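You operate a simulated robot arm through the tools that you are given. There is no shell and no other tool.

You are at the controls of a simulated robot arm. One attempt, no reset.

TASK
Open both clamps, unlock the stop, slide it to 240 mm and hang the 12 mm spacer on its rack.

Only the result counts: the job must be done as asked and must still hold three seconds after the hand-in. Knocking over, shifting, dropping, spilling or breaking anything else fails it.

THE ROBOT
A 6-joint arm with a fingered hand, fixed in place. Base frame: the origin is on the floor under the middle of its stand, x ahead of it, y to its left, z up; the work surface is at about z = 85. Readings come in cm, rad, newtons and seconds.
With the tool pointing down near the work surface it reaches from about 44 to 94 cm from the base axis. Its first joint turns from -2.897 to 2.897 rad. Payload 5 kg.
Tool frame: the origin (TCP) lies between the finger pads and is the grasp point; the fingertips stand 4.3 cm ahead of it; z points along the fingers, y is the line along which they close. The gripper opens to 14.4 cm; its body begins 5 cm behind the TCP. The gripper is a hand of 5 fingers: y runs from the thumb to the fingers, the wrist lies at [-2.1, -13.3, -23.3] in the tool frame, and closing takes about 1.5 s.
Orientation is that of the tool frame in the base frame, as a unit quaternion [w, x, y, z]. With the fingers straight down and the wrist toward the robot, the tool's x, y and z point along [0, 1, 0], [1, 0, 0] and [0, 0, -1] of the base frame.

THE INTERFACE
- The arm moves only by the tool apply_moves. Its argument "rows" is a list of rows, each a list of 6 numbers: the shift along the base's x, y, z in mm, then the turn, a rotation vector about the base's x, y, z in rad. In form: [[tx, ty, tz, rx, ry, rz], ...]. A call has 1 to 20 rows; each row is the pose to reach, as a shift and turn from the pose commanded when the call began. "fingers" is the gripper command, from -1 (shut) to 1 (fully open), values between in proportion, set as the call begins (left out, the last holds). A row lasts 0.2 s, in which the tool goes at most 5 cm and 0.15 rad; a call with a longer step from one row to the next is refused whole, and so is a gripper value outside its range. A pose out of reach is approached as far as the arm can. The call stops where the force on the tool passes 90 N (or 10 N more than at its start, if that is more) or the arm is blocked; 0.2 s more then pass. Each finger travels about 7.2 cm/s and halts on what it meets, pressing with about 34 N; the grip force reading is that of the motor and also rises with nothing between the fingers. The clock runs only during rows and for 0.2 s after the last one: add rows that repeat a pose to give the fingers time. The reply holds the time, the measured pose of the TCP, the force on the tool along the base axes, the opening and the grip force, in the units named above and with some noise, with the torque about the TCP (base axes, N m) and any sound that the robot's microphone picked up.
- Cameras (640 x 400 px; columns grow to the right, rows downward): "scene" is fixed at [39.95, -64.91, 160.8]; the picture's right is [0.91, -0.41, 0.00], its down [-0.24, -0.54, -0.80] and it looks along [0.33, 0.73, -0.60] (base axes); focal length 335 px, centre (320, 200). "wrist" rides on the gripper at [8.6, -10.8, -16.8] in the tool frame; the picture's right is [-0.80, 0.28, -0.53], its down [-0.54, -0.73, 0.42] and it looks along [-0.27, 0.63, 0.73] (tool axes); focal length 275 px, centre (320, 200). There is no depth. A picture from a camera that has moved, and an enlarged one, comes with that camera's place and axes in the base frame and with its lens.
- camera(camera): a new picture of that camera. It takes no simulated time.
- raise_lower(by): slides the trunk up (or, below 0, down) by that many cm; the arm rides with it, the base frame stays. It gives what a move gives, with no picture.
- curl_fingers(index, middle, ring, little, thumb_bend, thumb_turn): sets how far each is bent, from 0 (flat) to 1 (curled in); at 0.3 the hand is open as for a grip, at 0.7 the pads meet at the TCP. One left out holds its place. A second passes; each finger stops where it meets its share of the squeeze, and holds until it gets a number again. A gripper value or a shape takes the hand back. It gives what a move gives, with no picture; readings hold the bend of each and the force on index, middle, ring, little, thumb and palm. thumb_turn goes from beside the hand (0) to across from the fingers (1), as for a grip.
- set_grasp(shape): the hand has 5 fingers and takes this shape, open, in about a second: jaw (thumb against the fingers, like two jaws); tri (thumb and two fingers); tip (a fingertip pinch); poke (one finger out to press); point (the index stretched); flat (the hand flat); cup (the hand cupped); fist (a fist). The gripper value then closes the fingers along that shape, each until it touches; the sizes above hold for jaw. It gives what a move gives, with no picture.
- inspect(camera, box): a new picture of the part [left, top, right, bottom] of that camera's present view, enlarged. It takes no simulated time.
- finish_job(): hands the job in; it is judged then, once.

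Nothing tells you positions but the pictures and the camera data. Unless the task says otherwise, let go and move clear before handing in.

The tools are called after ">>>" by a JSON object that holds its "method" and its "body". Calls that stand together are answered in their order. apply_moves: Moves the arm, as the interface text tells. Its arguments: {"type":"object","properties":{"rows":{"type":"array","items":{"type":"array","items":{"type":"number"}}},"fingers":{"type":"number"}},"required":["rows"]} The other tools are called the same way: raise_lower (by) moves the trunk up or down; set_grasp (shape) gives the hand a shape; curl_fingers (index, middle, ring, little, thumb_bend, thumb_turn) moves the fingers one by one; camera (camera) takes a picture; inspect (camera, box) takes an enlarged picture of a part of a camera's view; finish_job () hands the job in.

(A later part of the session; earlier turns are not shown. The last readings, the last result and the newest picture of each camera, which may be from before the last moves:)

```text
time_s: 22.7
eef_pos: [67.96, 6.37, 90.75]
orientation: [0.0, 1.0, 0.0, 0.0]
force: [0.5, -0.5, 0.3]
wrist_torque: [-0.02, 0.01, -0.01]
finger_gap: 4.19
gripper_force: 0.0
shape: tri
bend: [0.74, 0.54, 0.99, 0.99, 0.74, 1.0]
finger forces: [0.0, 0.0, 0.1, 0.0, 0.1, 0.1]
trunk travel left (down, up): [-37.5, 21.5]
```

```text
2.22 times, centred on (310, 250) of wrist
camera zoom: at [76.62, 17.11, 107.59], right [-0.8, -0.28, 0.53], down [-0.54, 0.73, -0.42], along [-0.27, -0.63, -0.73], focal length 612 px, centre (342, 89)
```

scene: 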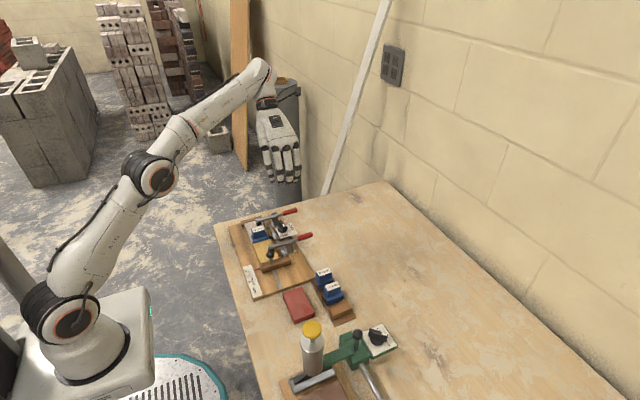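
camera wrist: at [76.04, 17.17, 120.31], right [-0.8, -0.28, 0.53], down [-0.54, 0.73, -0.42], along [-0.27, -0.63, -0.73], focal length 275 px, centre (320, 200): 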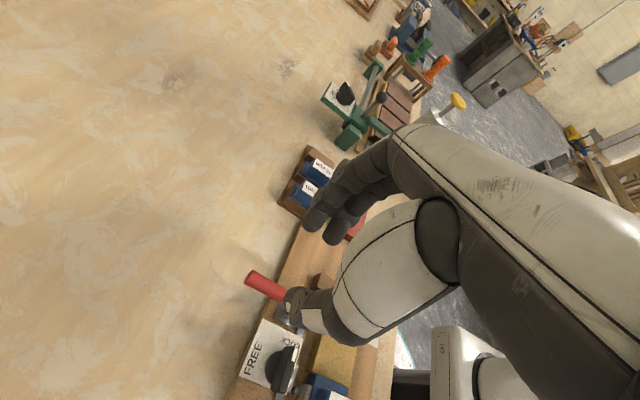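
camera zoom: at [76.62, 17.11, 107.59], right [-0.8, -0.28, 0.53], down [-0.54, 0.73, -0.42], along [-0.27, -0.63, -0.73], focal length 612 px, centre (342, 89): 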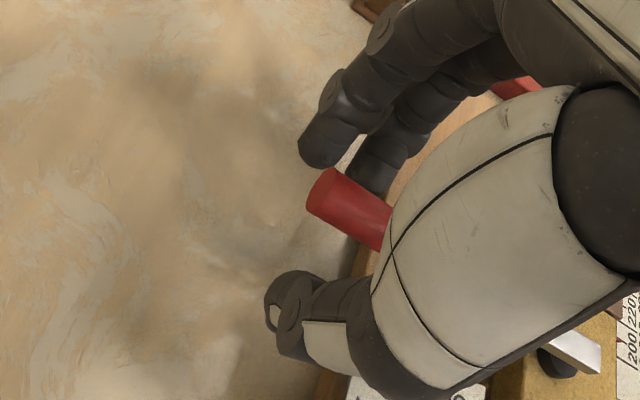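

>>> {"method": "apply_moves", "body": {"rows": [[0, 0, 0, 0, 0, 0], [0, 0, 0, 0, 0, 0], [0, 0, 0, 0, 0, 0], [0, 0, 0, 0, 0, 0], [0, 0, 0, 0, 0, 0]], "fingers": -0.9}}

>>> {"method": "inspect", "body": {"camera": "wrist", "box": [230, 160, 390, 340]}}

>>> {"method": "inspect", "body": {"camera": "scene", "box": [240, 180, 330, 260]}}

```text
time_s: 23.9
eef_pos: [67.74, 6.39, 90.78]
orientation: [-0.001, 1.0, 0.0, 0.0]
force: [0.2, 0.5, 0.3]
wrist_torque: [0.0, -0.02, 0.0]
finger_gap: 0.78
gripper_force: 0.0
shape: tri
bend: [0.71, 0.67, 0.99, 0.99, 0.72, 1.0]
finger forces: [0.0, 0.1, 0.1, 0.1, 0.1, 0.0]
trunk travel left (down, up): [-37.5, 21.5]
```

```text
2.22 times, centred on (310, 250) of wrist
camera zoom: at [76.61, 17.11, 107.61], right [-0.8, -0.28, 0.53], down [-0.54, 0.73, -0.42], along [-0.27, -0.63, -0.73], focal length 612 px, centre (342, 89)
```

zoom: 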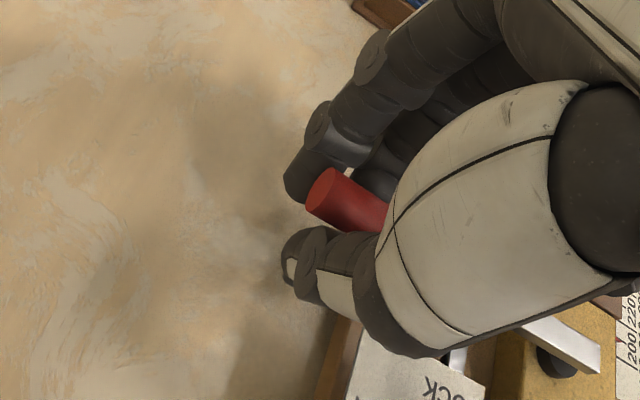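

```text
5.00 times, centred on (285, 220) of scene
camera zoom: at [39.95, -64.91, 160.8], right [0.91, -0.41, 0.0], down [-0.24, -0.54, -0.8], along [0.33, 0.73, -0.6], focal length 1673 px, centre (495, 100)
```

zoom: 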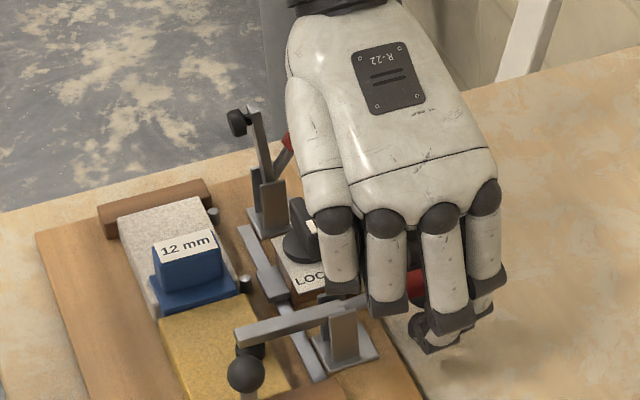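

Same loop as before; now lift straight up, then along the arc.

>>> {"method": "apply_moves", "body": {"rows": [[0, 0, 5, 0, 0, 0], [0, 0, 10, 0, 0, 0], [0, 0, 15, 0, 0, 0], [0, 0, 20, 0, 0, 0], [-2, 0, 24, 0, 0, 0], [-5, 0, 28, 0, 0, 0], [-8, 0, 32, 0, 0, 0]], "fingers": -1}}

>>> {"method": "inspect", "body": {"camera": "wrist", "box": [230, 160, 390, 340]}}

>>> {"method": "inspect", "body": {"camera": "scene", "box": [240, 180, 330, 260]}}

```text
time_s: 25.5
eef_pos: [66.92, 6.4, 94.23]
orientation: [-0.001, 1.0, 0.0, 0.001]
force: [-0.9, -0.6, -0.1]
wrist_torque: [-0.02, 0.03, 0.0]
finger_gap: 0.0
gripper_force: 34.5
shape: tri
bend: [0.7, 0.7, 1.0, 1.0, 0.72, 1.0]
finger forces: [0.0, 0.0, 0.0, 0.1, 0.1, 0.0]
trunk travel left (down, up): [-37.5, 21.5]
```

```text
2.22 times, centred on (310, 250) of wrist
camera zoom: at [75.82, 17.19, 110.93], right [-0.8, -0.28, 0.53], down [-0.54, 0.73, -0.42], along [-0.27, -0.63, -0.73], focal length 612 px, centre (342, 89)
```

zoom: 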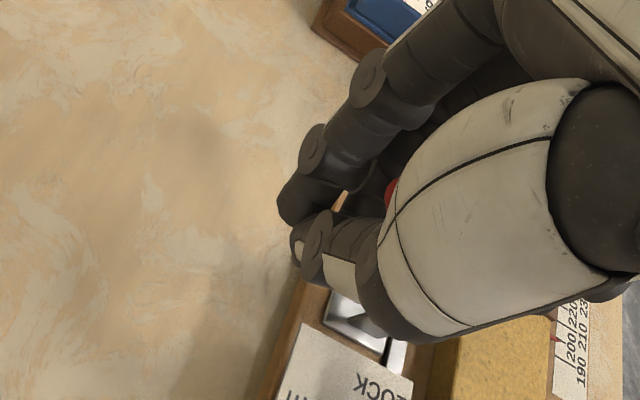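

```text
5.00 times, centred on (285, 220) of scene
camera zoom: at [39.95, -64.91, 160.8], right [0.91, -0.41, 0.0], down [-0.24, -0.54, -0.8], along [0.33, 0.73, -0.6], focal length 1673 px, centre (495, 100)
```

zoom: 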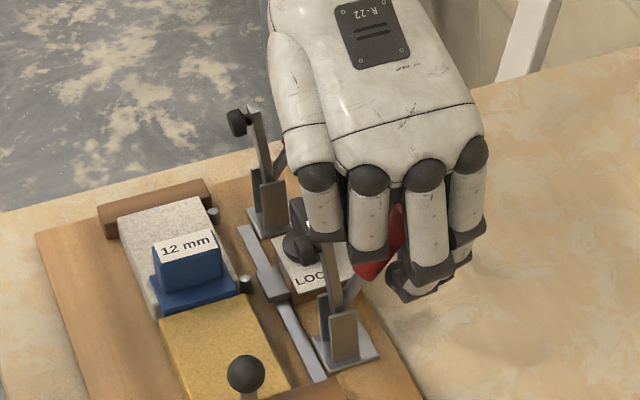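

The near clamp arm is almost vertical. A little further along the arc until it stops.

>>> {"method": "apply_moves", "body": {"rows": [[-3, 0, 2, 0, 0, 0], [-6, 0, 4, 0, 0, 0], [-9, 0, 6, 0, 0, 0], [-12, 0, 7, 0, 0, 0], [-12, 0, 7, 0, 0, 0]]}}

>>> {"method": "inspect", "body": {"camera": "scene", "box": [240, 180, 330, 260]}}

```text
time_s: 26.7
eef_pos: [66.18, 6.36, 94.64]
orientation: [0.0, 1.0, 0.0, 0.0]
force: [24.2, 1.8, -8.5]
wrist_torque: [0.08, -0.78, 0.02]
finger_gap: 0.01
gripper_force: 34.5
shape: tri
bend: [0.7, 0.7, 1.0, 1.0, 0.72, 1.0]
finger forces: [0.1, 35.2, 0.0, 0.0, 0.0, 0.0]
trunk travel left (down, up): [-37.5, 21.5]
```

```text
5.00 times, centred on (285, 220) of scene
camera zoom: at [39.95, -64.91, 160.8], right [0.91, -0.41, 0.0], down [-0.24, -0.54, -0.8], along [0.33, 0.73, -0.6], focal length 1673 px, centre (495, 100)
```

zoom: 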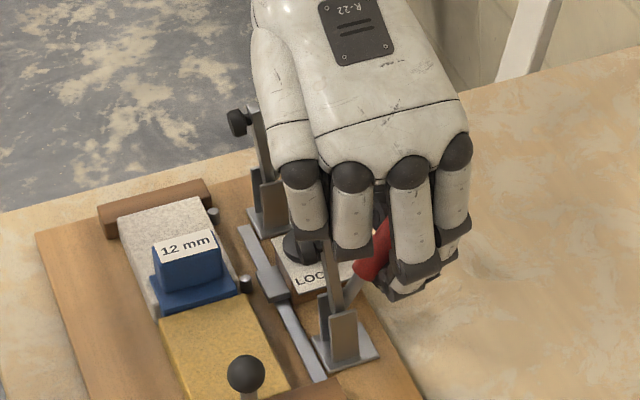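

It reached its stop like the first one. I'll relax, open the fingers and rise clear.

>>> {"method": "apply_moves", "body": {"rows": [[6, 0, -2, 0, 0, 0], [6, 0, -2, 0, 0, 0], [6, 0, -2, 0, 0, 0], [6, 0, -2, 0, 0, 0]], "fingers": -0.3}}

>>> {"method": "apply_moves", "body": {"rows": [[4, 0, 30, 0, 0, 0], [8, 0, 70, 0, 0, 0], [12, 0, 110, 0, 0, 0], [12, 0, 150, 0, 0, 0], [12, 0, 150, 0, 0, 0]]}}

>>> {"method": "camera", "body": {"camera": "wrist"}}

>>> {"method": "inspect", "body": {"camera": "scene", "box": [230, 160, 330, 270]}}

```text
time_s: 27.7
eef_pos: [66.44, 6.41, 94.54]
orientation: [0.0, 1.0, 0.001, 0.0]
force: [0.2, 0.1, -0.2]
wrist_torque: [0.01, 0.0, 0.04]
finger_gap: 4.98
gripper_force: 0.1
shape: tri
bend: [0.74, 0.51, 0.99, 0.99, 0.73, 1.0]
finger forces: [0.0, 0.0, 0.1, 0.1, 0.1, 0.0]
trunk travel left (down, up): [-37.5, 21.5]
```

```text
time_s: 28.9
eef_pos: [67.79, 6.22, 109.54]
orientation: [0.0, 1.0, 0.001, 0.0]
force: [-0.4, 0.6, -0.5]
wrist_torque: [0.03, -0.05, -0.02]
finger_gap: 5.01
gripper_force: 0.0
shape: tri
bend: [0.74, 0.51, 0.99, 0.99, 0.73, 1.0]
finger forces: [0.0, 0.0, 0.1, 0.0, 0.1, 0.1]
trunk travel left (down, up): [-37.5, 21.5]
```

```text
taken
camera wrist: at [76.56, 17.0, 126.36], right [-0.8, -0.28, 0.53], down [-0.54, 0.73, -0.42], along [-0.27, -0.63, -0.73], focal length 275 px, centre (320, 200)
```

wrist: 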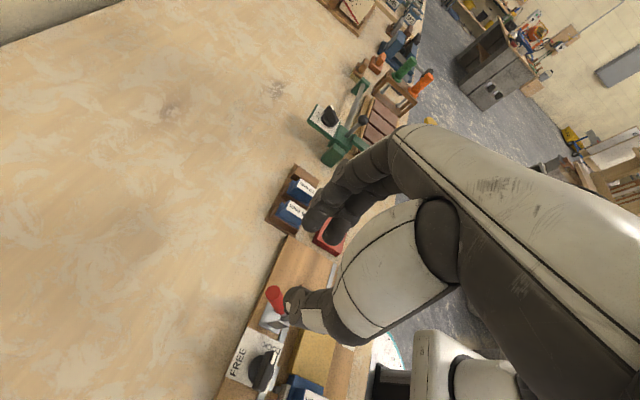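

```text
3.64 times, centred on (280, 215) of scene
camera zoom: at [39.95, -64.91, 160.8], right [0.91, -0.41, 0.0], down [-0.24, -0.54, -0.8], along [0.33, 0.73, -0.6], focal length 1217 px, centre (466, 146)
```

zoom: 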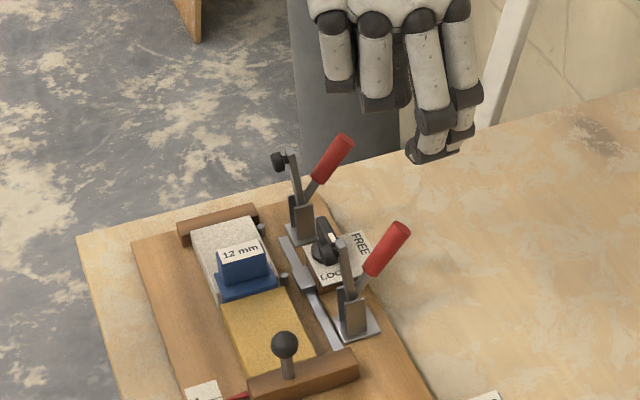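

Both clamps are open and staying open. Next is the knob: centre about (62.2, 13.4), top z≈91.6, currently at LOCK (-y). I'll turn the hand back, use a single index finger and look at the knob closely before pushing.

>>> {"method": "apply_moves", "body": {"rows": [[-10, 4, 0, 0, 0, 0.143], [-20, 8, 0, 0, 0, 0.286], [-30, 12, 0, 0, 0, 0.428], [-40, 16, 0, 0, 0, 0.571], [-50, 20, 0, 0, 0, 0.714], [-60, 24, 0, 0, 0, 0.857], [-70, 28, 0, 0, 0, 1.0], [-80, 32, 0, 0, 0, 1.142], [-90, 36, 0, 0, 0, 1.285], [-100, 40, 0, 0, 0, 1.428], [-108, 40, 0, 0, 0, 1.571], [-108, 40, 0, 0, 0, 1.571]]}}

>>> {"method": "set_grasp", "body": {"shape": "poke"}}

>>> {"method": "curl_fingers", "body": {"middle": 1.0}}

>>> {"method": "camera", "body": {"camera": "wrist"}}

>>> {"method": "inspect", "body": {"camera": "scene", "box": [250, 190, 320, 260]}}

```text
time_s: 31.5
eef_pos: [56.89, 10.46, 109.56]
orientation: [0.0, 0.708, 0.707, 0.0]
force: [-0.8, 0.4, 0.3]
wrist_torque: [-0.03, -0.01, -0.03]
finger_gap: 5.0
gripper_force: 0.0
shape: tri
bend: [0.74, 0.51, 0.99, 0.99, 0.73, 1.0]
finger forces: [0.0, 0.0, 0.1, 0.0, 0.0, 0.1]
trunk travel left (down, up): [-37.5, 21.5]
```

```text
time_s: 32.4
eef_pos: [56.88, 10.38, 109.63]
orientation: [0.0, 0.708, 0.707, -0.001]
force: [0.9, 0.0, 1.2]
wrist_torque: [-0.01, 0.01, -0.03]
finger_gap: 0.03
gripper_force: 0.0
shape: poke
bend: [0.7, 0.7, 0.99, 0.99, 1.0, 1.0]
finger forces: [0.0, 0.0, 0.1, 0.0, 0.0, 0.1]
trunk travel left (down, up): [-37.5, 21.5]
```

```text
time_s: 33.4
eef_pos: [56.89, 10.44, 109.65]
orientation: [0.0, 0.707, 0.708, 0.0]
force: [-0.7, -1.1, 0.6]
wrist_torque: [-0.02, 0.01, -0.01]
finger_gap: 4.87
gripper_force: 0.0
shape: fingers
bend: [0.7, 1.0, 0.99, 0.99, 1.0, 1.0]
finger forces: [0.0, 0.0, 0.0, 0.0, 0.0, 0.0]
trunk travel left (down, up): [-37.5, 21.5]
```

```text
taken
camera wrist: at [46.21, 18.92, 126.37], right [0.28, -0.8, 0.53], down [-0.73, -0.54, -0.42], along [0.63, -0.27, -0.73], focal length 275 px, centre (320, 200)
```

wrist: 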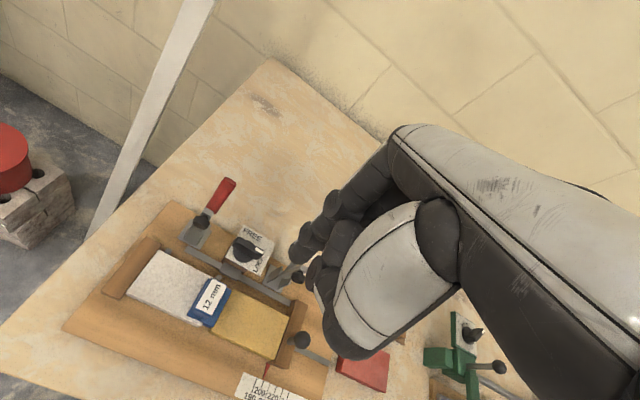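

```text
5.71 times, centred on (285, 225) of scene
camera zoom: at [39.95, -64.91, 160.8], right [0.91, -0.41, 0.0], down [-0.24, -0.54, -0.8], along [0.33, 0.73, -0.6], focal length 1912 px, centre (520, 57)
```

zoom: 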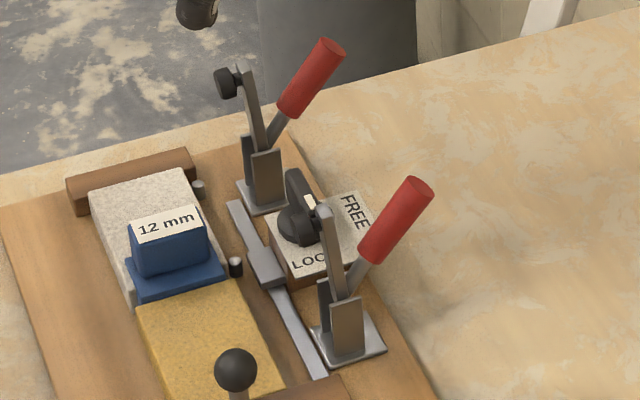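

Single index finger is out. I'll move above the knob's far (+y) end on its +x side and descend partway, then check the fingertip against the knob.

>>> {"method": "apply_moves", "body": {"rows": [[30, 14, 0, 0, 0, 0], [60, 28, 0, 0, 0, 0], [78, 37, 0, 0, 0, 0], [78, 37, -40, 0, 0, 0], [78, 37, -80, 0, 0, 0], [78, 37, -115, 0, 0, 0], [78, 37, -115, 0, 0, 0]]}}

>>> {"method": "inspect", "body": {"camera": "scene", "box": [250, 180, 320, 250]}}

>>> {"method": "camera", "body": {"camera": "wrist"}}

```text
time_s: 35.0
eef_pos: [64.69, 14.22, 98.16]
orientation: [0.0, 0.707, 0.707, 0.0]
force: [0.1, -0.6, 0.2]
wrist_torque: [-0.04, 0.05, 0.01]
finger_gap: 4.85
gripper_force: 0.1
shape: fingers
bend: [0.7, 1.0, 0.99, 0.99, 1.0, 1.0]
finger forces: [0.0, 0.0, 0.1, 0.0, 0.0, 0.1]
trunk travel left (down, up): [-37.5, 21.5]
```

```text
5.71 times, centred on (285, 215) of scene
camera zoom: at [39.95, -64.91, 160.8], right [0.91, -0.41, 0.0], down [-0.24, -0.54, -0.8], along [0.33, 0.73, -0.6], focal length 1912 px, centre (520, 114)
```

zoom: 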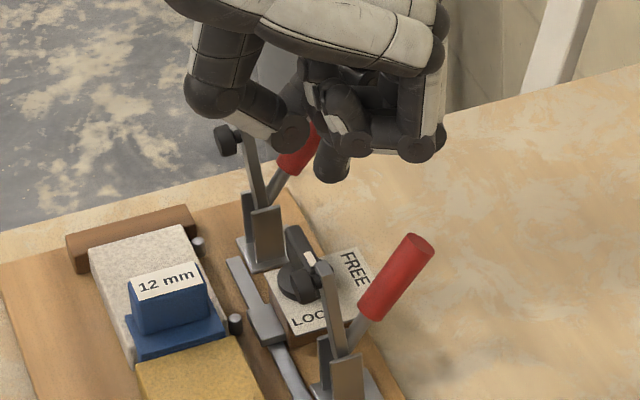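

```text
taken
camera wrist: at [53.89, 22.73, 114.97], right [0.28, -0.8, 0.53], down [-0.73, -0.54, -0.42], along [0.63, -0.27, -0.73], focal length 275 px, centre (320, 200)
```

wrist: 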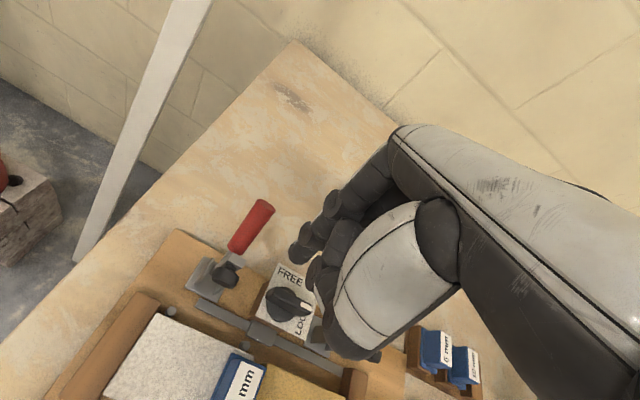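

The index tip is right where I computed. I'll lower it beside the knob's +y end (tip bottom around z≈90) and look again.

>>> {"method": "apply_moves", "body": {"rows": [[0, 0, -15, 0, 0, 0], [0, 0, -28, 0, 0, 0], [0, 0, -38, 0, 0, 0], [0, 0, -38, 0, 0, 0]]}}

>>> {"method": "inspect", "body": {"camera": "scene", "box": [260, 200, 310, 250]}}

>>> {"method": "inspect", "body": {"camera": "wrist", "box": [220, 180, 380, 340]}}

```text
time_s: 36.0
eef_pos: [64.49, 14.12, 94.19]
orientation: [0.0, 0.707, 0.707, 0.0]
force: [-0.2, 0.8, 0.6]
wrist_torque: [-0.01, 0.01, 0.0]
finger_gap: 4.9
gripper_force: 0.1
shape: fingers
bend: [0.7, 1.0, 0.99, 0.99, 1.0, 1.0]
finger forces: [0.0, 0.0, 0.1, 0.1, 0.0, 0.0]
trunk travel left (down, up): [-37.5, 21.5]
```

```text
8.00 times, centred on (285, 225) of scene
camera zoom: at [39.95, -64.91, 160.8], right [0.91, -0.41, 0.0], down [-0.24, -0.54, -0.8], along [0.33, 0.73, -0.6], focal length 2676 px, centre (600, 0)
```

zoom: 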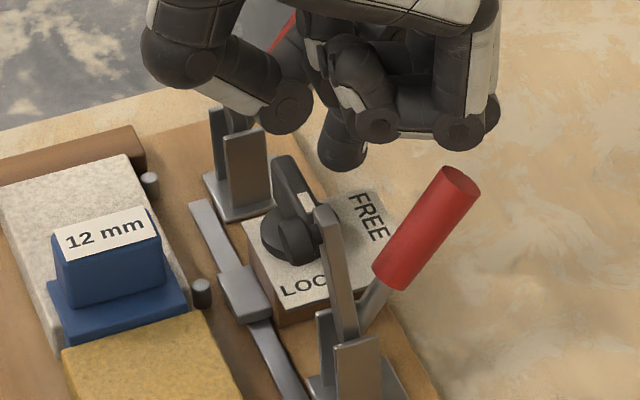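

```text
2.50 times, centred on (300, 260) of wrist
camera zoom: at [53.92, 22.7, 111.1], right [0.28, -0.8, 0.53], down [-0.73, -0.54, -0.42], along [0.63, -0.27, -0.73], focal length 688 px, centre (370, 50)
```

zoom: 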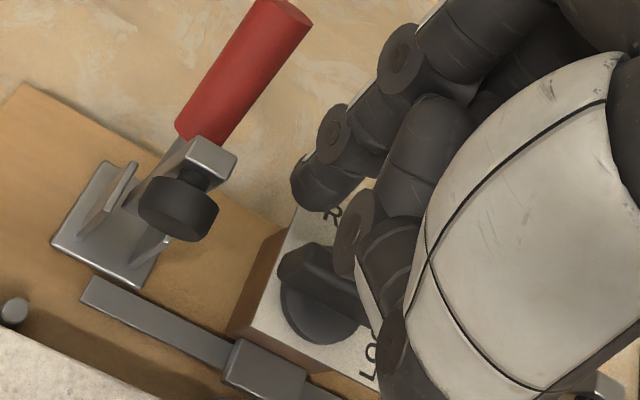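

The fingertip is beside the knob blade's +y end. I'll push it toward -x along a small arc, first half.

>>> {"method": "apply_moves", "body": {"rows": [[-4, 0, 0, 0, 0, 0], [-8, 1, 0, 0, 0, 0], [-12, 2, 0, 0, 0, 0], [-16, 3, 0, 0, 0, 0], [-20, 4, 0, 0, 0, 0], [-20, 4, 0, 0, 0, 0]]}}

>>> {"method": "inspect", "body": {"camera": "scene", "box": [260, 200, 310, 250]}}

>>> {"method": "inspect", "body": {"camera": "wrist", "box": [220, 180, 380, 340]}}

```text
time_s: 37.4
eef_pos: [62.67, 14.59, 94.26]
orientation: [0.0, 0.708, 0.707, 0.0]
force: [1.3, -0.1, 0.4]
wrist_torque: [0.02, -0.03, 0.02]
finger_gap: 4.92
gripper_force: 0.0
shape: fingers
bend: [0.7, 1.0, 0.99, 0.99, 1.0, 1.0]
finger forces: [0.8, 0.0, 0.0, 0.0, 0.1, 0.1]
trunk travel left (down, up): [-37.5, 21.5]
```

```text
8.00 times, centred on (285, 225) of scene
camera zoom: at [39.95, -64.91, 160.8], right [0.91, -0.41, 0.0], down [-0.24, -0.54, -0.8], along [0.33, 0.73, -0.6], focal length 2676 px, centre (600, 0)
```

zoom: 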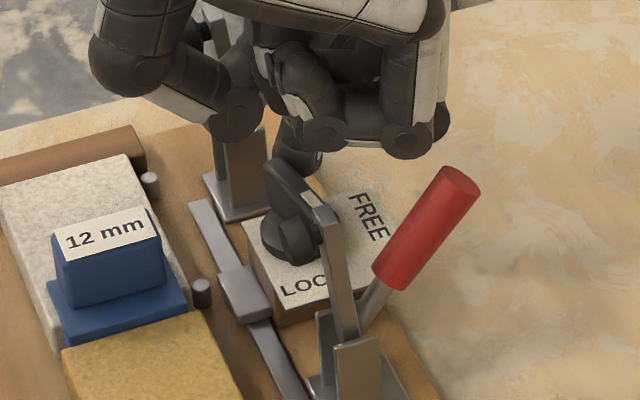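

```text
2.50 times, centred on (300, 260) of wrist
camera zoom: at [52.01, 23.07, 111.07], right [0.28, -0.8, 0.53], down [-0.73, -0.54, -0.42], along [0.63, -0.27, -0.73], focal length 688 px, centre (370, 50)
```

zoom: 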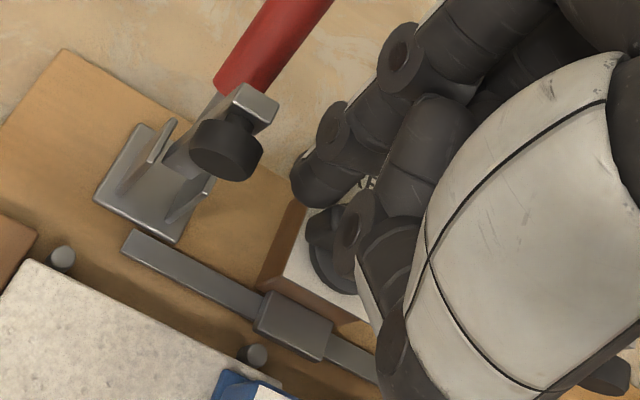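

The knob is turning easily. I'll continue the arc.

>>> {"method": "apply_moves", "body": {"rows": [[-4, 1, 0, 0, 0, 0], [-8, 1, 0, 0, 0, 0], [-12, 0, 0, 0, 0, 0], [-16, -2, 0, 0, 0, 0], [-18, -4, 0, 0, 0, 0], [-18, -4, 0, 0, 0, 0]]}}

>>> {"method": "inspect", "body": {"camera": "scene", "box": [260, 200, 310, 250]}}

>>> {"method": "inspect", "body": {"camera": "wrist", "box": [220, 180, 380, 340]}}

```text
time_s: 38.8
eef_pos: [60.88, 14.06, 94.21]
orientation: [0.0, 0.707, 0.707, -0.001]
force: [0.7, -0.5, 0.3]
wrist_torque: [0.0, 0.0, 0.0]
finger_gap: 4.92
gripper_force: 0.3
shape: fingers
bend: [0.7, 1.0, 0.99, 0.99, 1.0, 1.0]
finger forces: [0.5, 0.0, 0.1, 0.0, 0.0, 0.1]
trunk travel left (down, up): [-37.5, 21.5]
```

```text
8.00 times, centred on (285, 225) of scene
camera zoom: at [39.95, -64.91, 160.8], right [0.91, -0.41, 0.0], down [-0.24, -0.54, -0.8], along [0.33, 0.73, -0.6], focal length 2676 px, centre (600, 0)
```

zoom: 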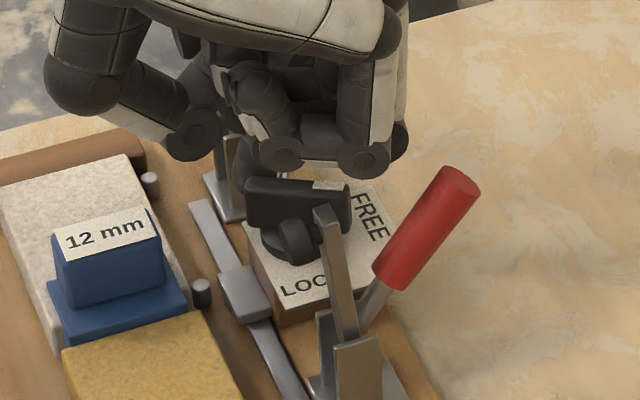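

```text
2.50 times, centred on (300, 260) of wrist
camera zoom: at [50.18, 22.68, 111.05], right [0.28, -0.8, 0.53], down [-0.73, -0.54, -0.42], along [0.63, -0.27, -0.73], focal length 688 px, centre (370, 50)
```

zoom: 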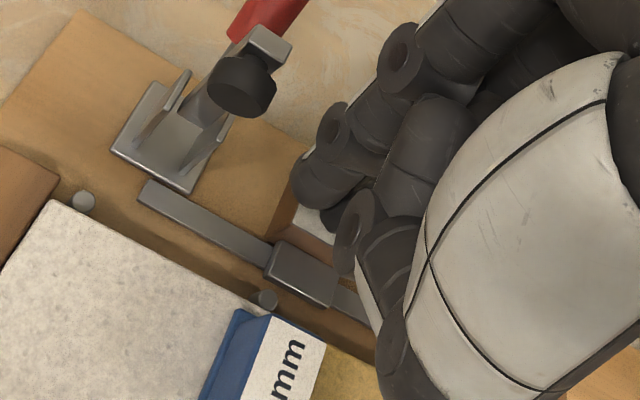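

The knob is about three quarters of the way. I'll push the blade's inner end toward -y to finish the turn.

>>> {"method": "apply_moves", "body": {"rows": [[-2, -2, 0, 0, 0, 0], [-2, -4, 0, 0, 0, 0], [-2, -6, 0, 0, 0, 0], [-2, -8, 0, 0, 0, 0], [-2, -8, 0, 0, 0, 0]]}}

>>> {"method": "inspect", "body": {"camera": "scene", "box": [260, 200, 310, 250]}}

```text
time_s: 40.0
eef_pos: [60.7, 13.28, 94.26]
orientation: [0.0, 0.707, 0.707, 0.0]
force: [0.7, 0.7, -0.2]
wrist_torque: [0.02, -0.02, 0.0]
finger_gap: 4.89
gripper_force: 0.9
shape: fingers
bend: [0.7, 1.0, 0.99, 0.99, 1.0, 1.0]
finger forces: [1.0, 0.1, 0.0, 0.0, 0.0, 0.1]
trunk travel left (down, up): [-37.5, 21.5]
```

```text
8.00 times, centred on (285, 225) of scene
camera zoom: at [39.95, -64.91, 160.8], right [0.91, -0.41, 0.0], down [-0.24, -0.54, -0.8], along [0.33, 0.73, -0.6], focal length 2676 px, centre (600, 0)
```

zoom: 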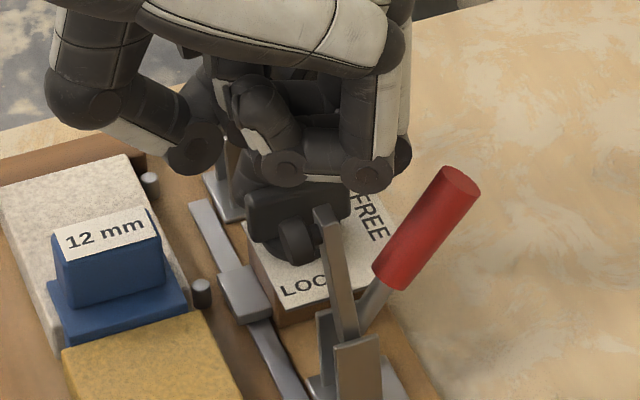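

Nearly there; a few millimetres more, checking the force.

>>> {"method": "apply_moves", "body": {"rows": [[0, -2, 0, 0, 0, 0], [0, -4, 0, 0, 0, 0], [0, -4, 0, 0, 0, 0]]}}

>>> {"method": "inspect", "body": {"camera": "scene", "box": [260, 200, 310, 250]}}

```text
time_s: 40.8
eef_pos: [60.75, 13.06, 94.26]
orientation: [0.0, 0.707, 0.707, 0.0]
force: [-2.9, 11.6, 1.6]
wrist_torque: [0.35, 0.03, 0.06]
finger_gap: 4.94
gripper_force: 6.6
shape: fingers
bend: [0.7, 1.0, 0.99, 0.99, 1.0, 1.0]
finger forces: [12.5, 0.1, 0.1, 0.1, 0.1, 0.0]
trunk travel left (down, up): [-37.5, 21.5]
```

```text
8.00 times, centred on (285, 225) of scene
camera zoom: at [39.95, -64.91, 160.8], right [0.91, -0.41, 0.0], down [-0.24, -0.54, -0.8], along [0.33, 0.73, -0.6], focal length 2676 px, centre (600, 0)
```

zoom: 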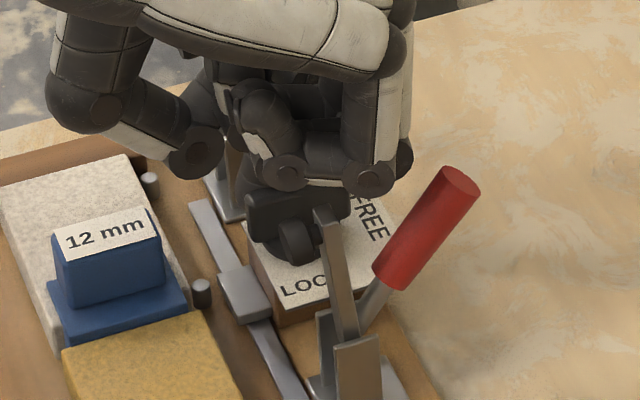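

The knob hit its end stop at FREE (index force 12 N). I'll back off and rise to check.

>>> {"method": "apply_moves", "body": {"rows": [[0, 5, 0, 0, 0, 0], [0, 8, 0, 0, 0, 0], [0, 8, 30, 0, 0, 0], [-10, 8, 70, 0, 0, 0], [-30, 8, 110, 0, 0, 0], [-50, -10, 130, 0, 0, 0], [-50, -10, 130, 0, 0, 0]]}}

>>> {"method": "inspect", "body": {"camera": "scene", "box": [260, 200, 310, 250]}}

>>> {"method": "camera", "body": {"camera": "wrist"}}

```text
time_s: 42.4
eef_pos: [55.56, 12.15, 107.32]
orientation: [0.0, 0.707, 0.707, 0.0]
force: [0.0, 0.0, 0.8]
wrist_torque: [0.01, 0.02, 0.03]
finger_gap: 4.87
gripper_force: 0.1
shape: fingers
bend: [0.7, 1.0, 0.99, 0.99, 1.0, 1.0]
finger forces: [0.0, 0.0, 0.0, 0.0, 0.0, 0.0]
trunk travel left (down, up): [-37.5, 21.5]
```

```text
8.00 times, centred on (285, 225) of scene
camera zoom: at [39.95, -64.91, 160.8], right [0.91, -0.41, 0.0], down [-0.24, -0.54, -0.8], along [0.33, 0.73, -0.6], focal length 2676 px, centre (600, 0)
```

zoom: 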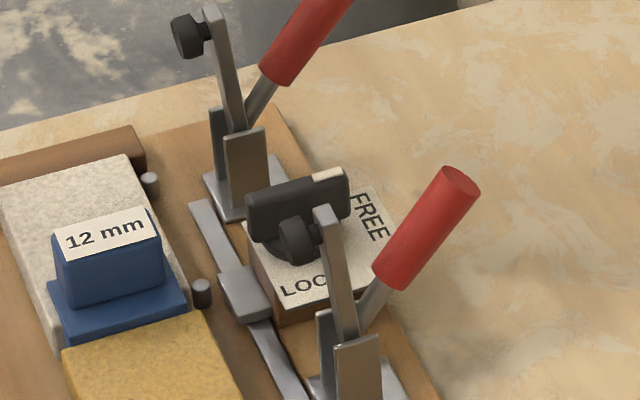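

```text
taken
camera wrist: at [44.83, 20.67, 124.15], right [0.28, -0.8, 0.53], down [-0.73, -0.54, -0.42], along [0.63, -0.27, -0.73], focal length 275 px, centre (320, 200)
```

wrist: 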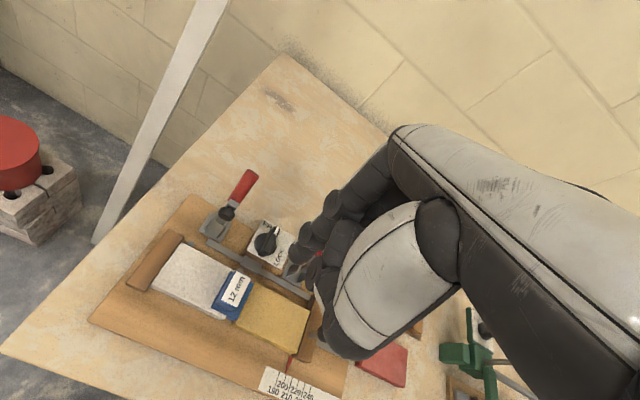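

The knob now points at FREE. Next I'll take the stop's ball handle (about 54.6, 1.4, 91.6) between thumb and two fingers, so I can slide it in a controlled way.

>>> {"method": "set_grasp", "body": {"shape": "tri"}}

>>> {"method": "apply_moves", "body": {"rows": [[-3, -35, 0, 0, 0, 0], [-6, -70, 0, 0, 0, 0], [-10, -106, 0, 0, 0, 0], [-10, -106, -30, 0, 0, 0], [-10, -106, -60, 0, 0, 0], [-10, -106, -85, 0, 0, 0], [-10, -106, -85, 0, 0, 0]], "fingers": -0.3}}

>>> {"method": "inspect", "body": {"camera": "scene", "box": [220, 190, 310, 280]}}

>>> {"method": "camera", "body": {"camera": "wrist"}}

```text
time_s: 43.3
eef_pos: [55.54, 12.15, 107.31]
orientation: [-0.001, 0.708, 0.706, 0.0]
force: [-1.0, 0.4, 0.9]
wrist_torque: [-0.02, 0.01, -0.02]
finger_gap: 14.39
gripper_force: 0.0
shape: tri
bend: [0.3, 0.3, 0.99, 0.99, 0.3, 0.98]
finger forces: [0.0, 0.0, 0.0, 0.1, 0.0, 0.0]
trunk travel left (down, up): [-37.5, 21.5]
```

```text
time_s: 44.9
eef_pos: [54.67, 1.28, 98.94]
orientation: [0.0, 0.707, 0.707, 0.0]
force: [-0.1, 0.3, -0.1]
wrist_torque: [-0.01, 0.02, -0.01]
finger_gap: 5.08
gripper_force: 0.0
shape: tri
bend: [0.74, 0.51, 0.99, 0.99, 0.73, 1.0]
finger forces: [0.0, 0.1, 0.0, 0.0, 0.0, 0.1]
trunk travel left (down, up): [-37.5, 21.5]
```

```text
4.44 times, centred on (265, 235) of scene
camera zoom: at [39.95, -64.91, 160.8], right [0.91, -0.41, 0.0], down [-0.24, -0.54, -0.8], along [0.33, 0.73, -0.6], focal length 1487 px, centre (564, 44)
```

zoom: 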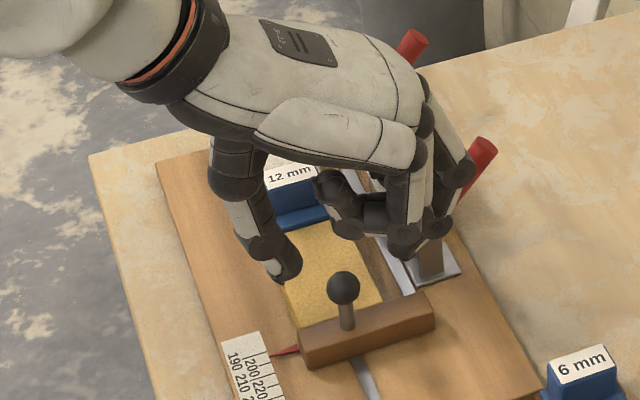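

```text
taken
camera wrist: at [43.98, 9.79, 115.69], right [0.28, -0.8, 0.53], down [-0.73, -0.54, -0.42], along [0.63, -0.27, -0.73], focal length 275 px, centre (320, 200)
```

wrist: 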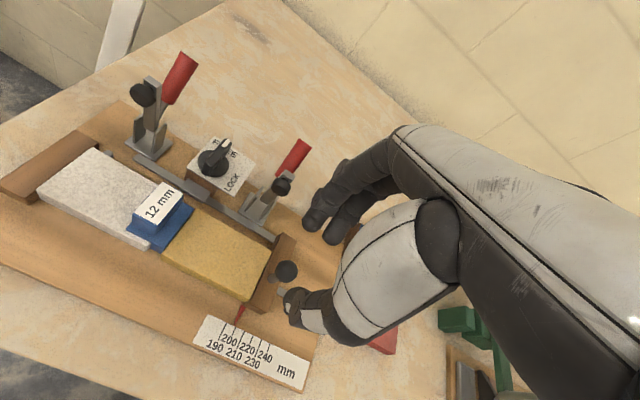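

The ball is centred between the fingers. I'll go down to about z = 93.8 and close gently on it.

>>> {"method": "apply_moves", "body": {"rows": [[0, 1, -15, 0, 0, 0], [0, 1, -30, 0, 0, 0], [0, 1, -42, 0, 0, 0], [0, 1, -51, 0, 0, 0], [0, 1, -51, 0, 0, 0]]}}

>>> {"method": "inspect", "body": {"camera": "wrist", "box": [200, 180, 380, 360]}}

>>> {"method": "inspect", "body": {"camera": "scene", "box": [230, 220, 300, 290]}}

```text
time_s: 46.1
eef_pos: [54.75, 1.44, 93.7]
orientation: [0.0, 0.707, 0.707, 0.0]
force: [0.1, 0.2, 0.3]
wrist_torque: [-0.02, -0.02, 0.01]
finger_gap: 5.08
gripper_force: 0.0
shape: tri
bend: [0.74, 0.51, 0.99, 0.99, 0.73, 1.0]
finger forces: [0.0, 0.0, 0.1, 0.0, 0.0, 0.1]
trunk travel left (down, up): [-37.5, 21.5]
```

```text
2.22 times, centred on (290, 270) of wrist
camera zoom: at [44.04, 9.99, 110.49], right [0.28, -0.8, 0.53], down [-0.73, -0.54, -0.42], along [0.63, -0.27, -0.73], focal length 612 px, centre (387, 44)
```

zoom: 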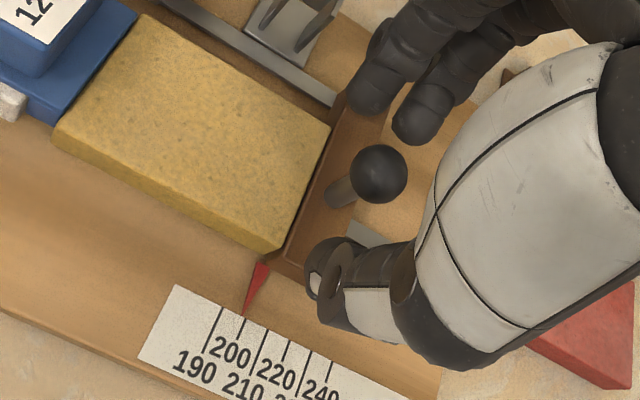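

```text
5.71 times, centred on (265, 255) of scene
camera zoom: at [39.95, -64.91, 160.8], right [0.91, -0.41, 0.0], down [-0.24, -0.54, -0.8], along [0.33, 0.73, -0.6], focal length 1912 px, centre (634, -114)
```

zoom: 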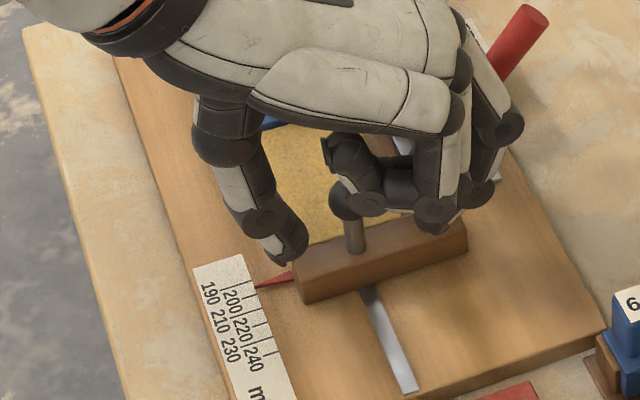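

>>> {"method": "apply_moves", "body": {"rows": [[0, 0, 0, 0, 0, 0], [0, 0, 0, 0, 0, 0], [0, 0, 0, 0, 0, 0], [0, 0, 0, 0, 0, 0], [0, 0, 0, 0, 0, 0]], "fingers": -0.9}}

>>> {"method": "inspect", "body": {"camera": "wrist", "box": [200, 180, 380, 360]}}

>>> {"method": "inspect", "body": {"camera": "scene", "box": [230, 220, 300, 290]}}

```text
time_s: 47.3
eef_pos: [54.57, 1.52, 93.67]
orientation: [0.0, 0.707, 0.707, 0.0]
force: [-3.8, -0.2, 0.6]
wrist_torque: [0.02, 0.08, -0.01]
finger_gap: 0.76
gripper_force: 0.0
shape: tri
bend: [0.71, 0.67, 0.99, 0.99, 0.71, 1.0]
finger forces: [0.0, 0.1, 0.1, 0.0, 3.3, 0.0]
trunk travel left (down, up): [-37.5, 21.5]
```

```text
2.22 times, centred on (290, 270) of wrist
camera zoom: at [44.0, 9.99, 110.52], right [0.28, -0.8, 0.53], down [-0.73, -0.54, -0.42], along [0.63, -0.27, -0.73], focal length 612 px, centre (387, 44)
```

zoom: 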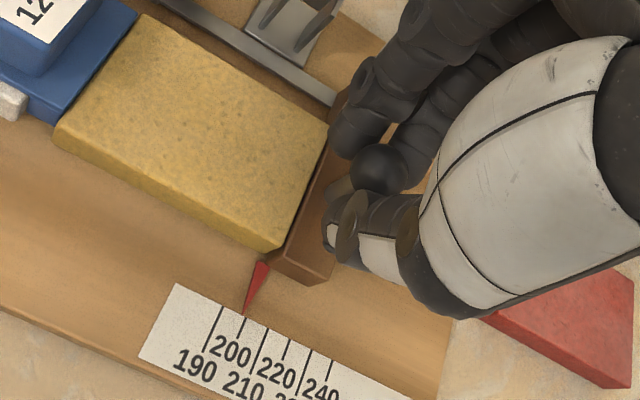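

```text
5.71 times, centred on (265, 255) of scene
camera zoom: at [39.95, -64.91, 160.8], right [0.91, -0.41, 0.0], down [-0.24, -0.54, -0.8], along [0.33, 0.73, -0.6], focal length 1912 px, centre (634, -114)
```

zoom: 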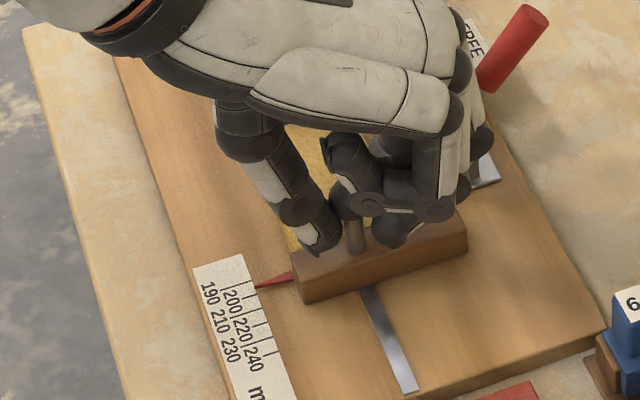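

The fingers are caging the ball and post. I'll firm the grip and slide toward -y, first 20 mm, then check the pointer.

>>> {"method": "apply_moves", "body": {"rows": [[0, 0, 0, 0, 0, 0], [0, 0, 0, 0, 0, 0], [0, -4, 0, 0, 0, 0], [0, -8, 0, 0, 0, 0], [0, -12, 0, 0, 0, 0], [0, -16, 0, 0, 0, 0], [0, -20, 0, 0, 0, 0], [0, -20, 0, 0, 0, 0]], "fingers": -1}}

>>> {"method": "inspect", "body": {"camera": "wrist", "box": [200, 180, 380, 360]}}

>>> {"method": "inspect", "body": {"camera": "scene", "box": [230, 220, 300, 290]}}

```text
time_s: 49.1
eef_pos: [54.49, -0.54, 93.56]
orientation: [-0.001, 0.707, 0.708, -0.002]
force: [-11.2, 0.8, -21.5]
wrist_torque: [0.05, 0.21, -0.04]
finger_gap: 0.31
gripper_force: 33.7
shape: tri
bend: [0.7, 0.7, 1.0, 1.0, 0.73, 1.0]
finger forces: [15.2, 11.9, 0.1, 0.0, 34.2, 0.0]
trunk travel left (down, up): [-37.5, 21.5]
```

```text
2.22 times, centred on (290, 270) of wrist
camera zoom: at [43.99, 7.92, 110.38], right [0.29, -0.8, 0.53], down [-0.73, -0.54, -0.42], along [0.62, -0.27, -0.73], focal length 612 px, centre (387, 44)
```

zoom: 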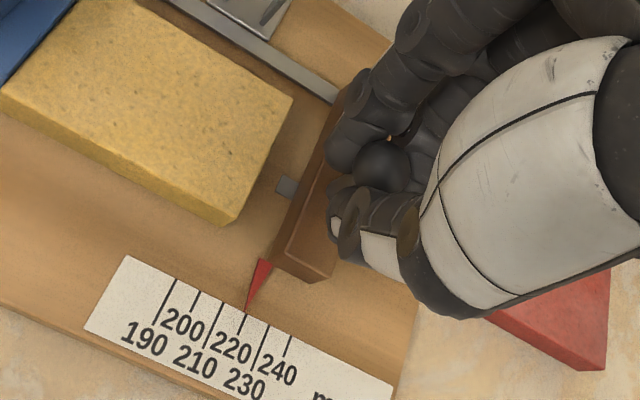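

```text
5.71 times, centred on (265, 255) of scene
camera zoom: at [39.95, -64.91, 160.8], right [0.91, -0.41, 0.0], down [-0.24, -0.54, -0.8], along [0.33, 0.73, -0.6], focal length 1912 px, centre (634, -114)
```

zoom: 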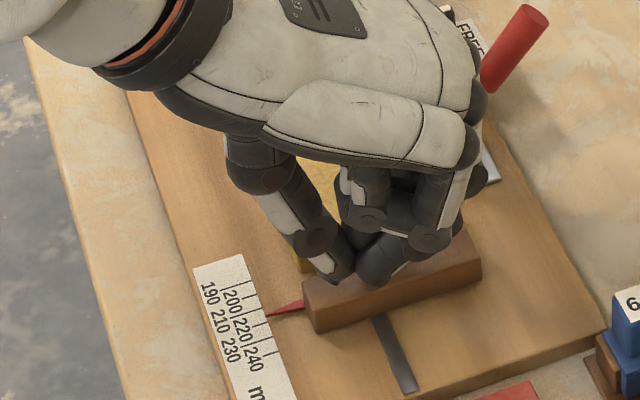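

The pointer is at about 220. Another 20 mm.

>>> {"method": "apply_moves", "body": {"rows": [[0, -4, 0, 0, 0, 0], [0, -8, 0, 0, 0, 0], [0, -12, 0, 0, 0, 0], [0, -16, 0, 0, 0, 0], [0, -19, 0, 0, 0, 0], [0, -19, 0, 0, 0, 0]]}}

>>> {"method": "inspect", "body": {"camera": "wrist", "box": [220, 280, 300, 370]}}

>>> {"method": "inspect", "body": {"camera": "scene", "box": [245, 255, 285, 295]}}

```text
time_s: 50.5
eef_pos: [54.59, -2.4, 93.65]
orientation: [-0.001, 0.707, 0.708, -0.001]
force: [-11.6, 1.1, -20.7]
wrist_torque: [0.04, 0.19, 0.01]
finger_gap: 0.29
gripper_force: 34.2
shape: tri
bend: [0.7, 0.7, 1.0, 1.0, 0.73, 1.0]
finger forces: [15.2, 11.8, 0.0, 0.0, 33.5, 0.1]
trunk travel left (down, up): [-37.5, 21.5]
```

```text
4.44 times, centred on (260, 325) of wrist
camera zoom: at [43.97, 6.07, 110.37], right [0.28, -0.8, 0.53], down [-0.73, -0.54, -0.42], along [0.62, -0.27, -0.73], focal length 1224 px, centre (587, -356)
```

zoom: 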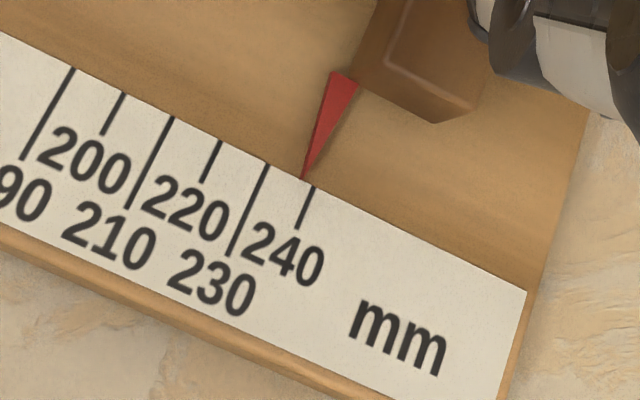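

```text
10.00 times, centred on (265, 275) of scene
camera zoom: at [39.95, -64.91, 160.8], right [0.91, -0.41, 0.0], down [-0.24, -0.54, -0.8], along [0.33, 0.73, -0.6], focal length 3346 px, centre (870, -550)
```

zoom: 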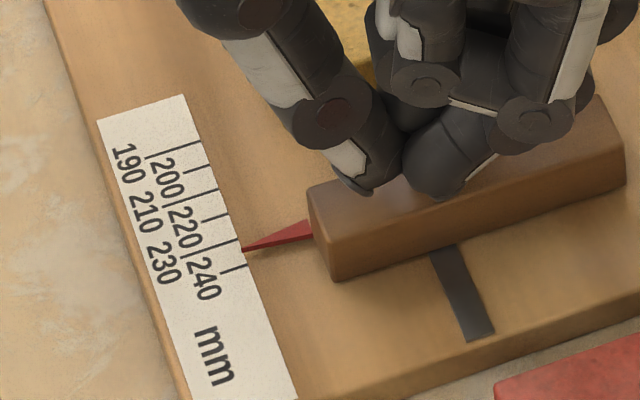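

The pointer is just short of 240. I'll zoom closer on both views for an exact reading.

>>> {"method": "inspect", "body": {"camera": "wrist", "box": [265, 305, 305, 335]}}

>>> {"method": "inspect", "body": {"camera": "scene", "box": [256, 262, 280, 286]}}

```text
13.33 times, centred on (285, 320) of wrist
camera zoom: at [43.97, 6.07, 110.37], right [0.28, -0.8, 0.53], down [-0.73, -0.54, -0.42], along [0.62, -0.27, -0.73], focal length 3670 px, centre (787, -1400)
```

zoom: 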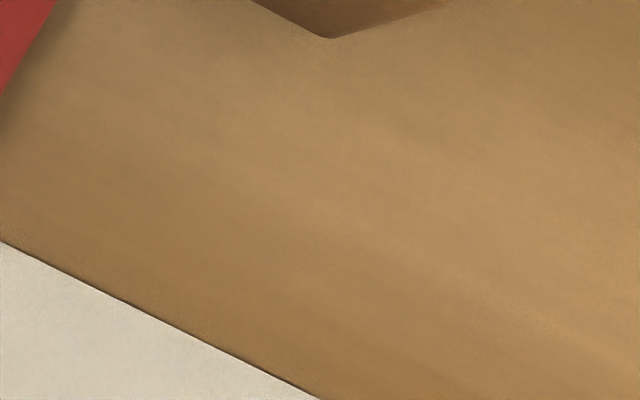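

```text
16.00 times, centred on (268, 274) of scene
camera zoom: at [39.95, -64.91, 160.8], right [0.91, -0.41, 0.0], down [-0.24, -0.54, -0.8], along [0.33, 0.73, -0.6], focal length 5353 px, centre (1152, -984)
```

zoom: 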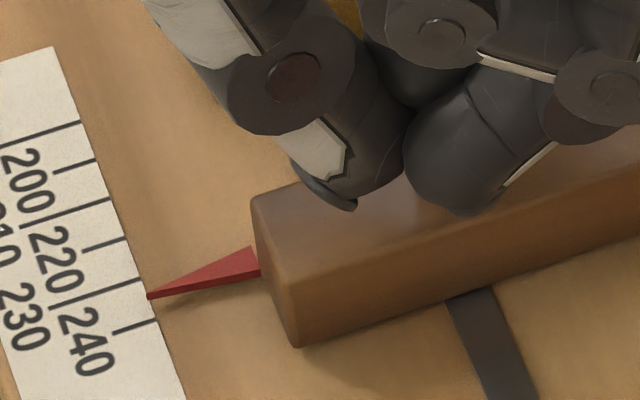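

>>> {"method": "inspect", "body": {"camera": "wrist", "box": [232, 302, 280, 338]}}

```text
11.11 times, centred on (256, 320) of wrist
camera zoom: at [43.97, 6.07, 110.37], right [0.28, -0.8, 0.53], down [-0.73, -0.54, -0.42], along [0.62, -0.27, -0.73], focal length 3059 px, centre (1031, -1133)
```

zoom: 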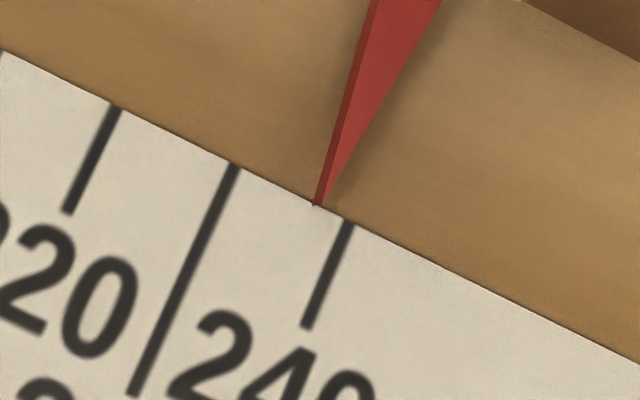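

Combining both views (the pointer hovers about 2.5 mm above the scale) the true reading is about 236.5. I'll slide 3.5 mm more and re-check.

>>> {"method": "apply_moves", "body": {"rows": [[0, -2, 0, 0, 0, 0], [0, -3.5, 0, 0, 0, 0], [0, -3.5, 0, 0, 0, 0]]}}

>>> {"method": "inspect", "body": {"camera": "wrist", "box": [232, 302, 280, 338]}}

>>> {"method": "inspect", "body": {"camera": "scene", "box": [256, 262, 280, 286]}}

```text
time_s: 51.3
eef_pos: [54.5, -2.75, 93.52]
orientation: [-0.001, 0.707, 0.707, -0.001]
force: [-11.9, 1.3, -20.0]
wrist_torque: [0.04, 0.2, 0.0]
finger_gap: 0.31
gripper_force: 34.2
shape: tri
bend: [0.7, 0.7, 1.0, 1.0, 0.73, 1.0]
finger forces: [15.3, 11.6, 0.0, 0.0, 33.6, 0.1]
trunk travel left (down, up): [-37.5, 21.5]
```

```text
11.11 times, centred on (256, 320) of wrist
camera zoom: at [43.97, 5.72, 110.38], right [0.29, -0.8, 0.53], down [-0.73, -0.54, -0.42], along [0.62, -0.27, -0.73], focal length 3059 px, centre (1031, -1133)
```

zoom: 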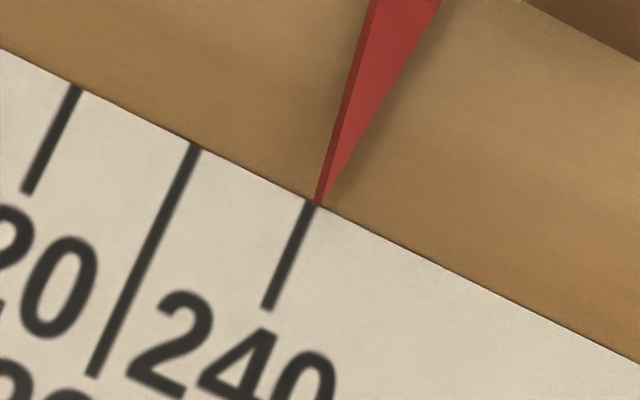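

```text
16.00 times, centred on (268, 274) of scene
camera zoom: at [39.95, -64.91, 160.8], right [0.91, -0.41, 0.0], down [-0.24, -0.54, -0.8], along [0.33, 0.73, -0.6], focal length 5353 px, centre (1152, -984)
```

zoom: 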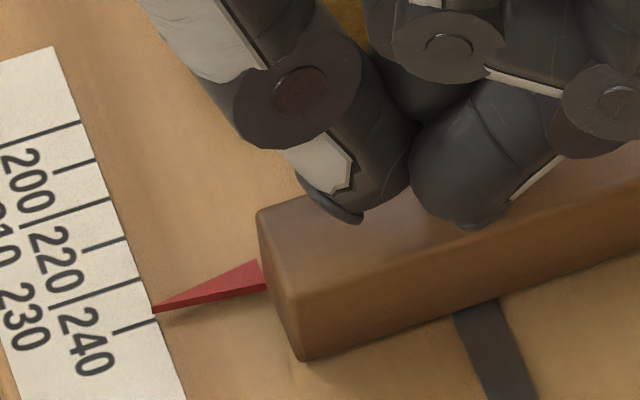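

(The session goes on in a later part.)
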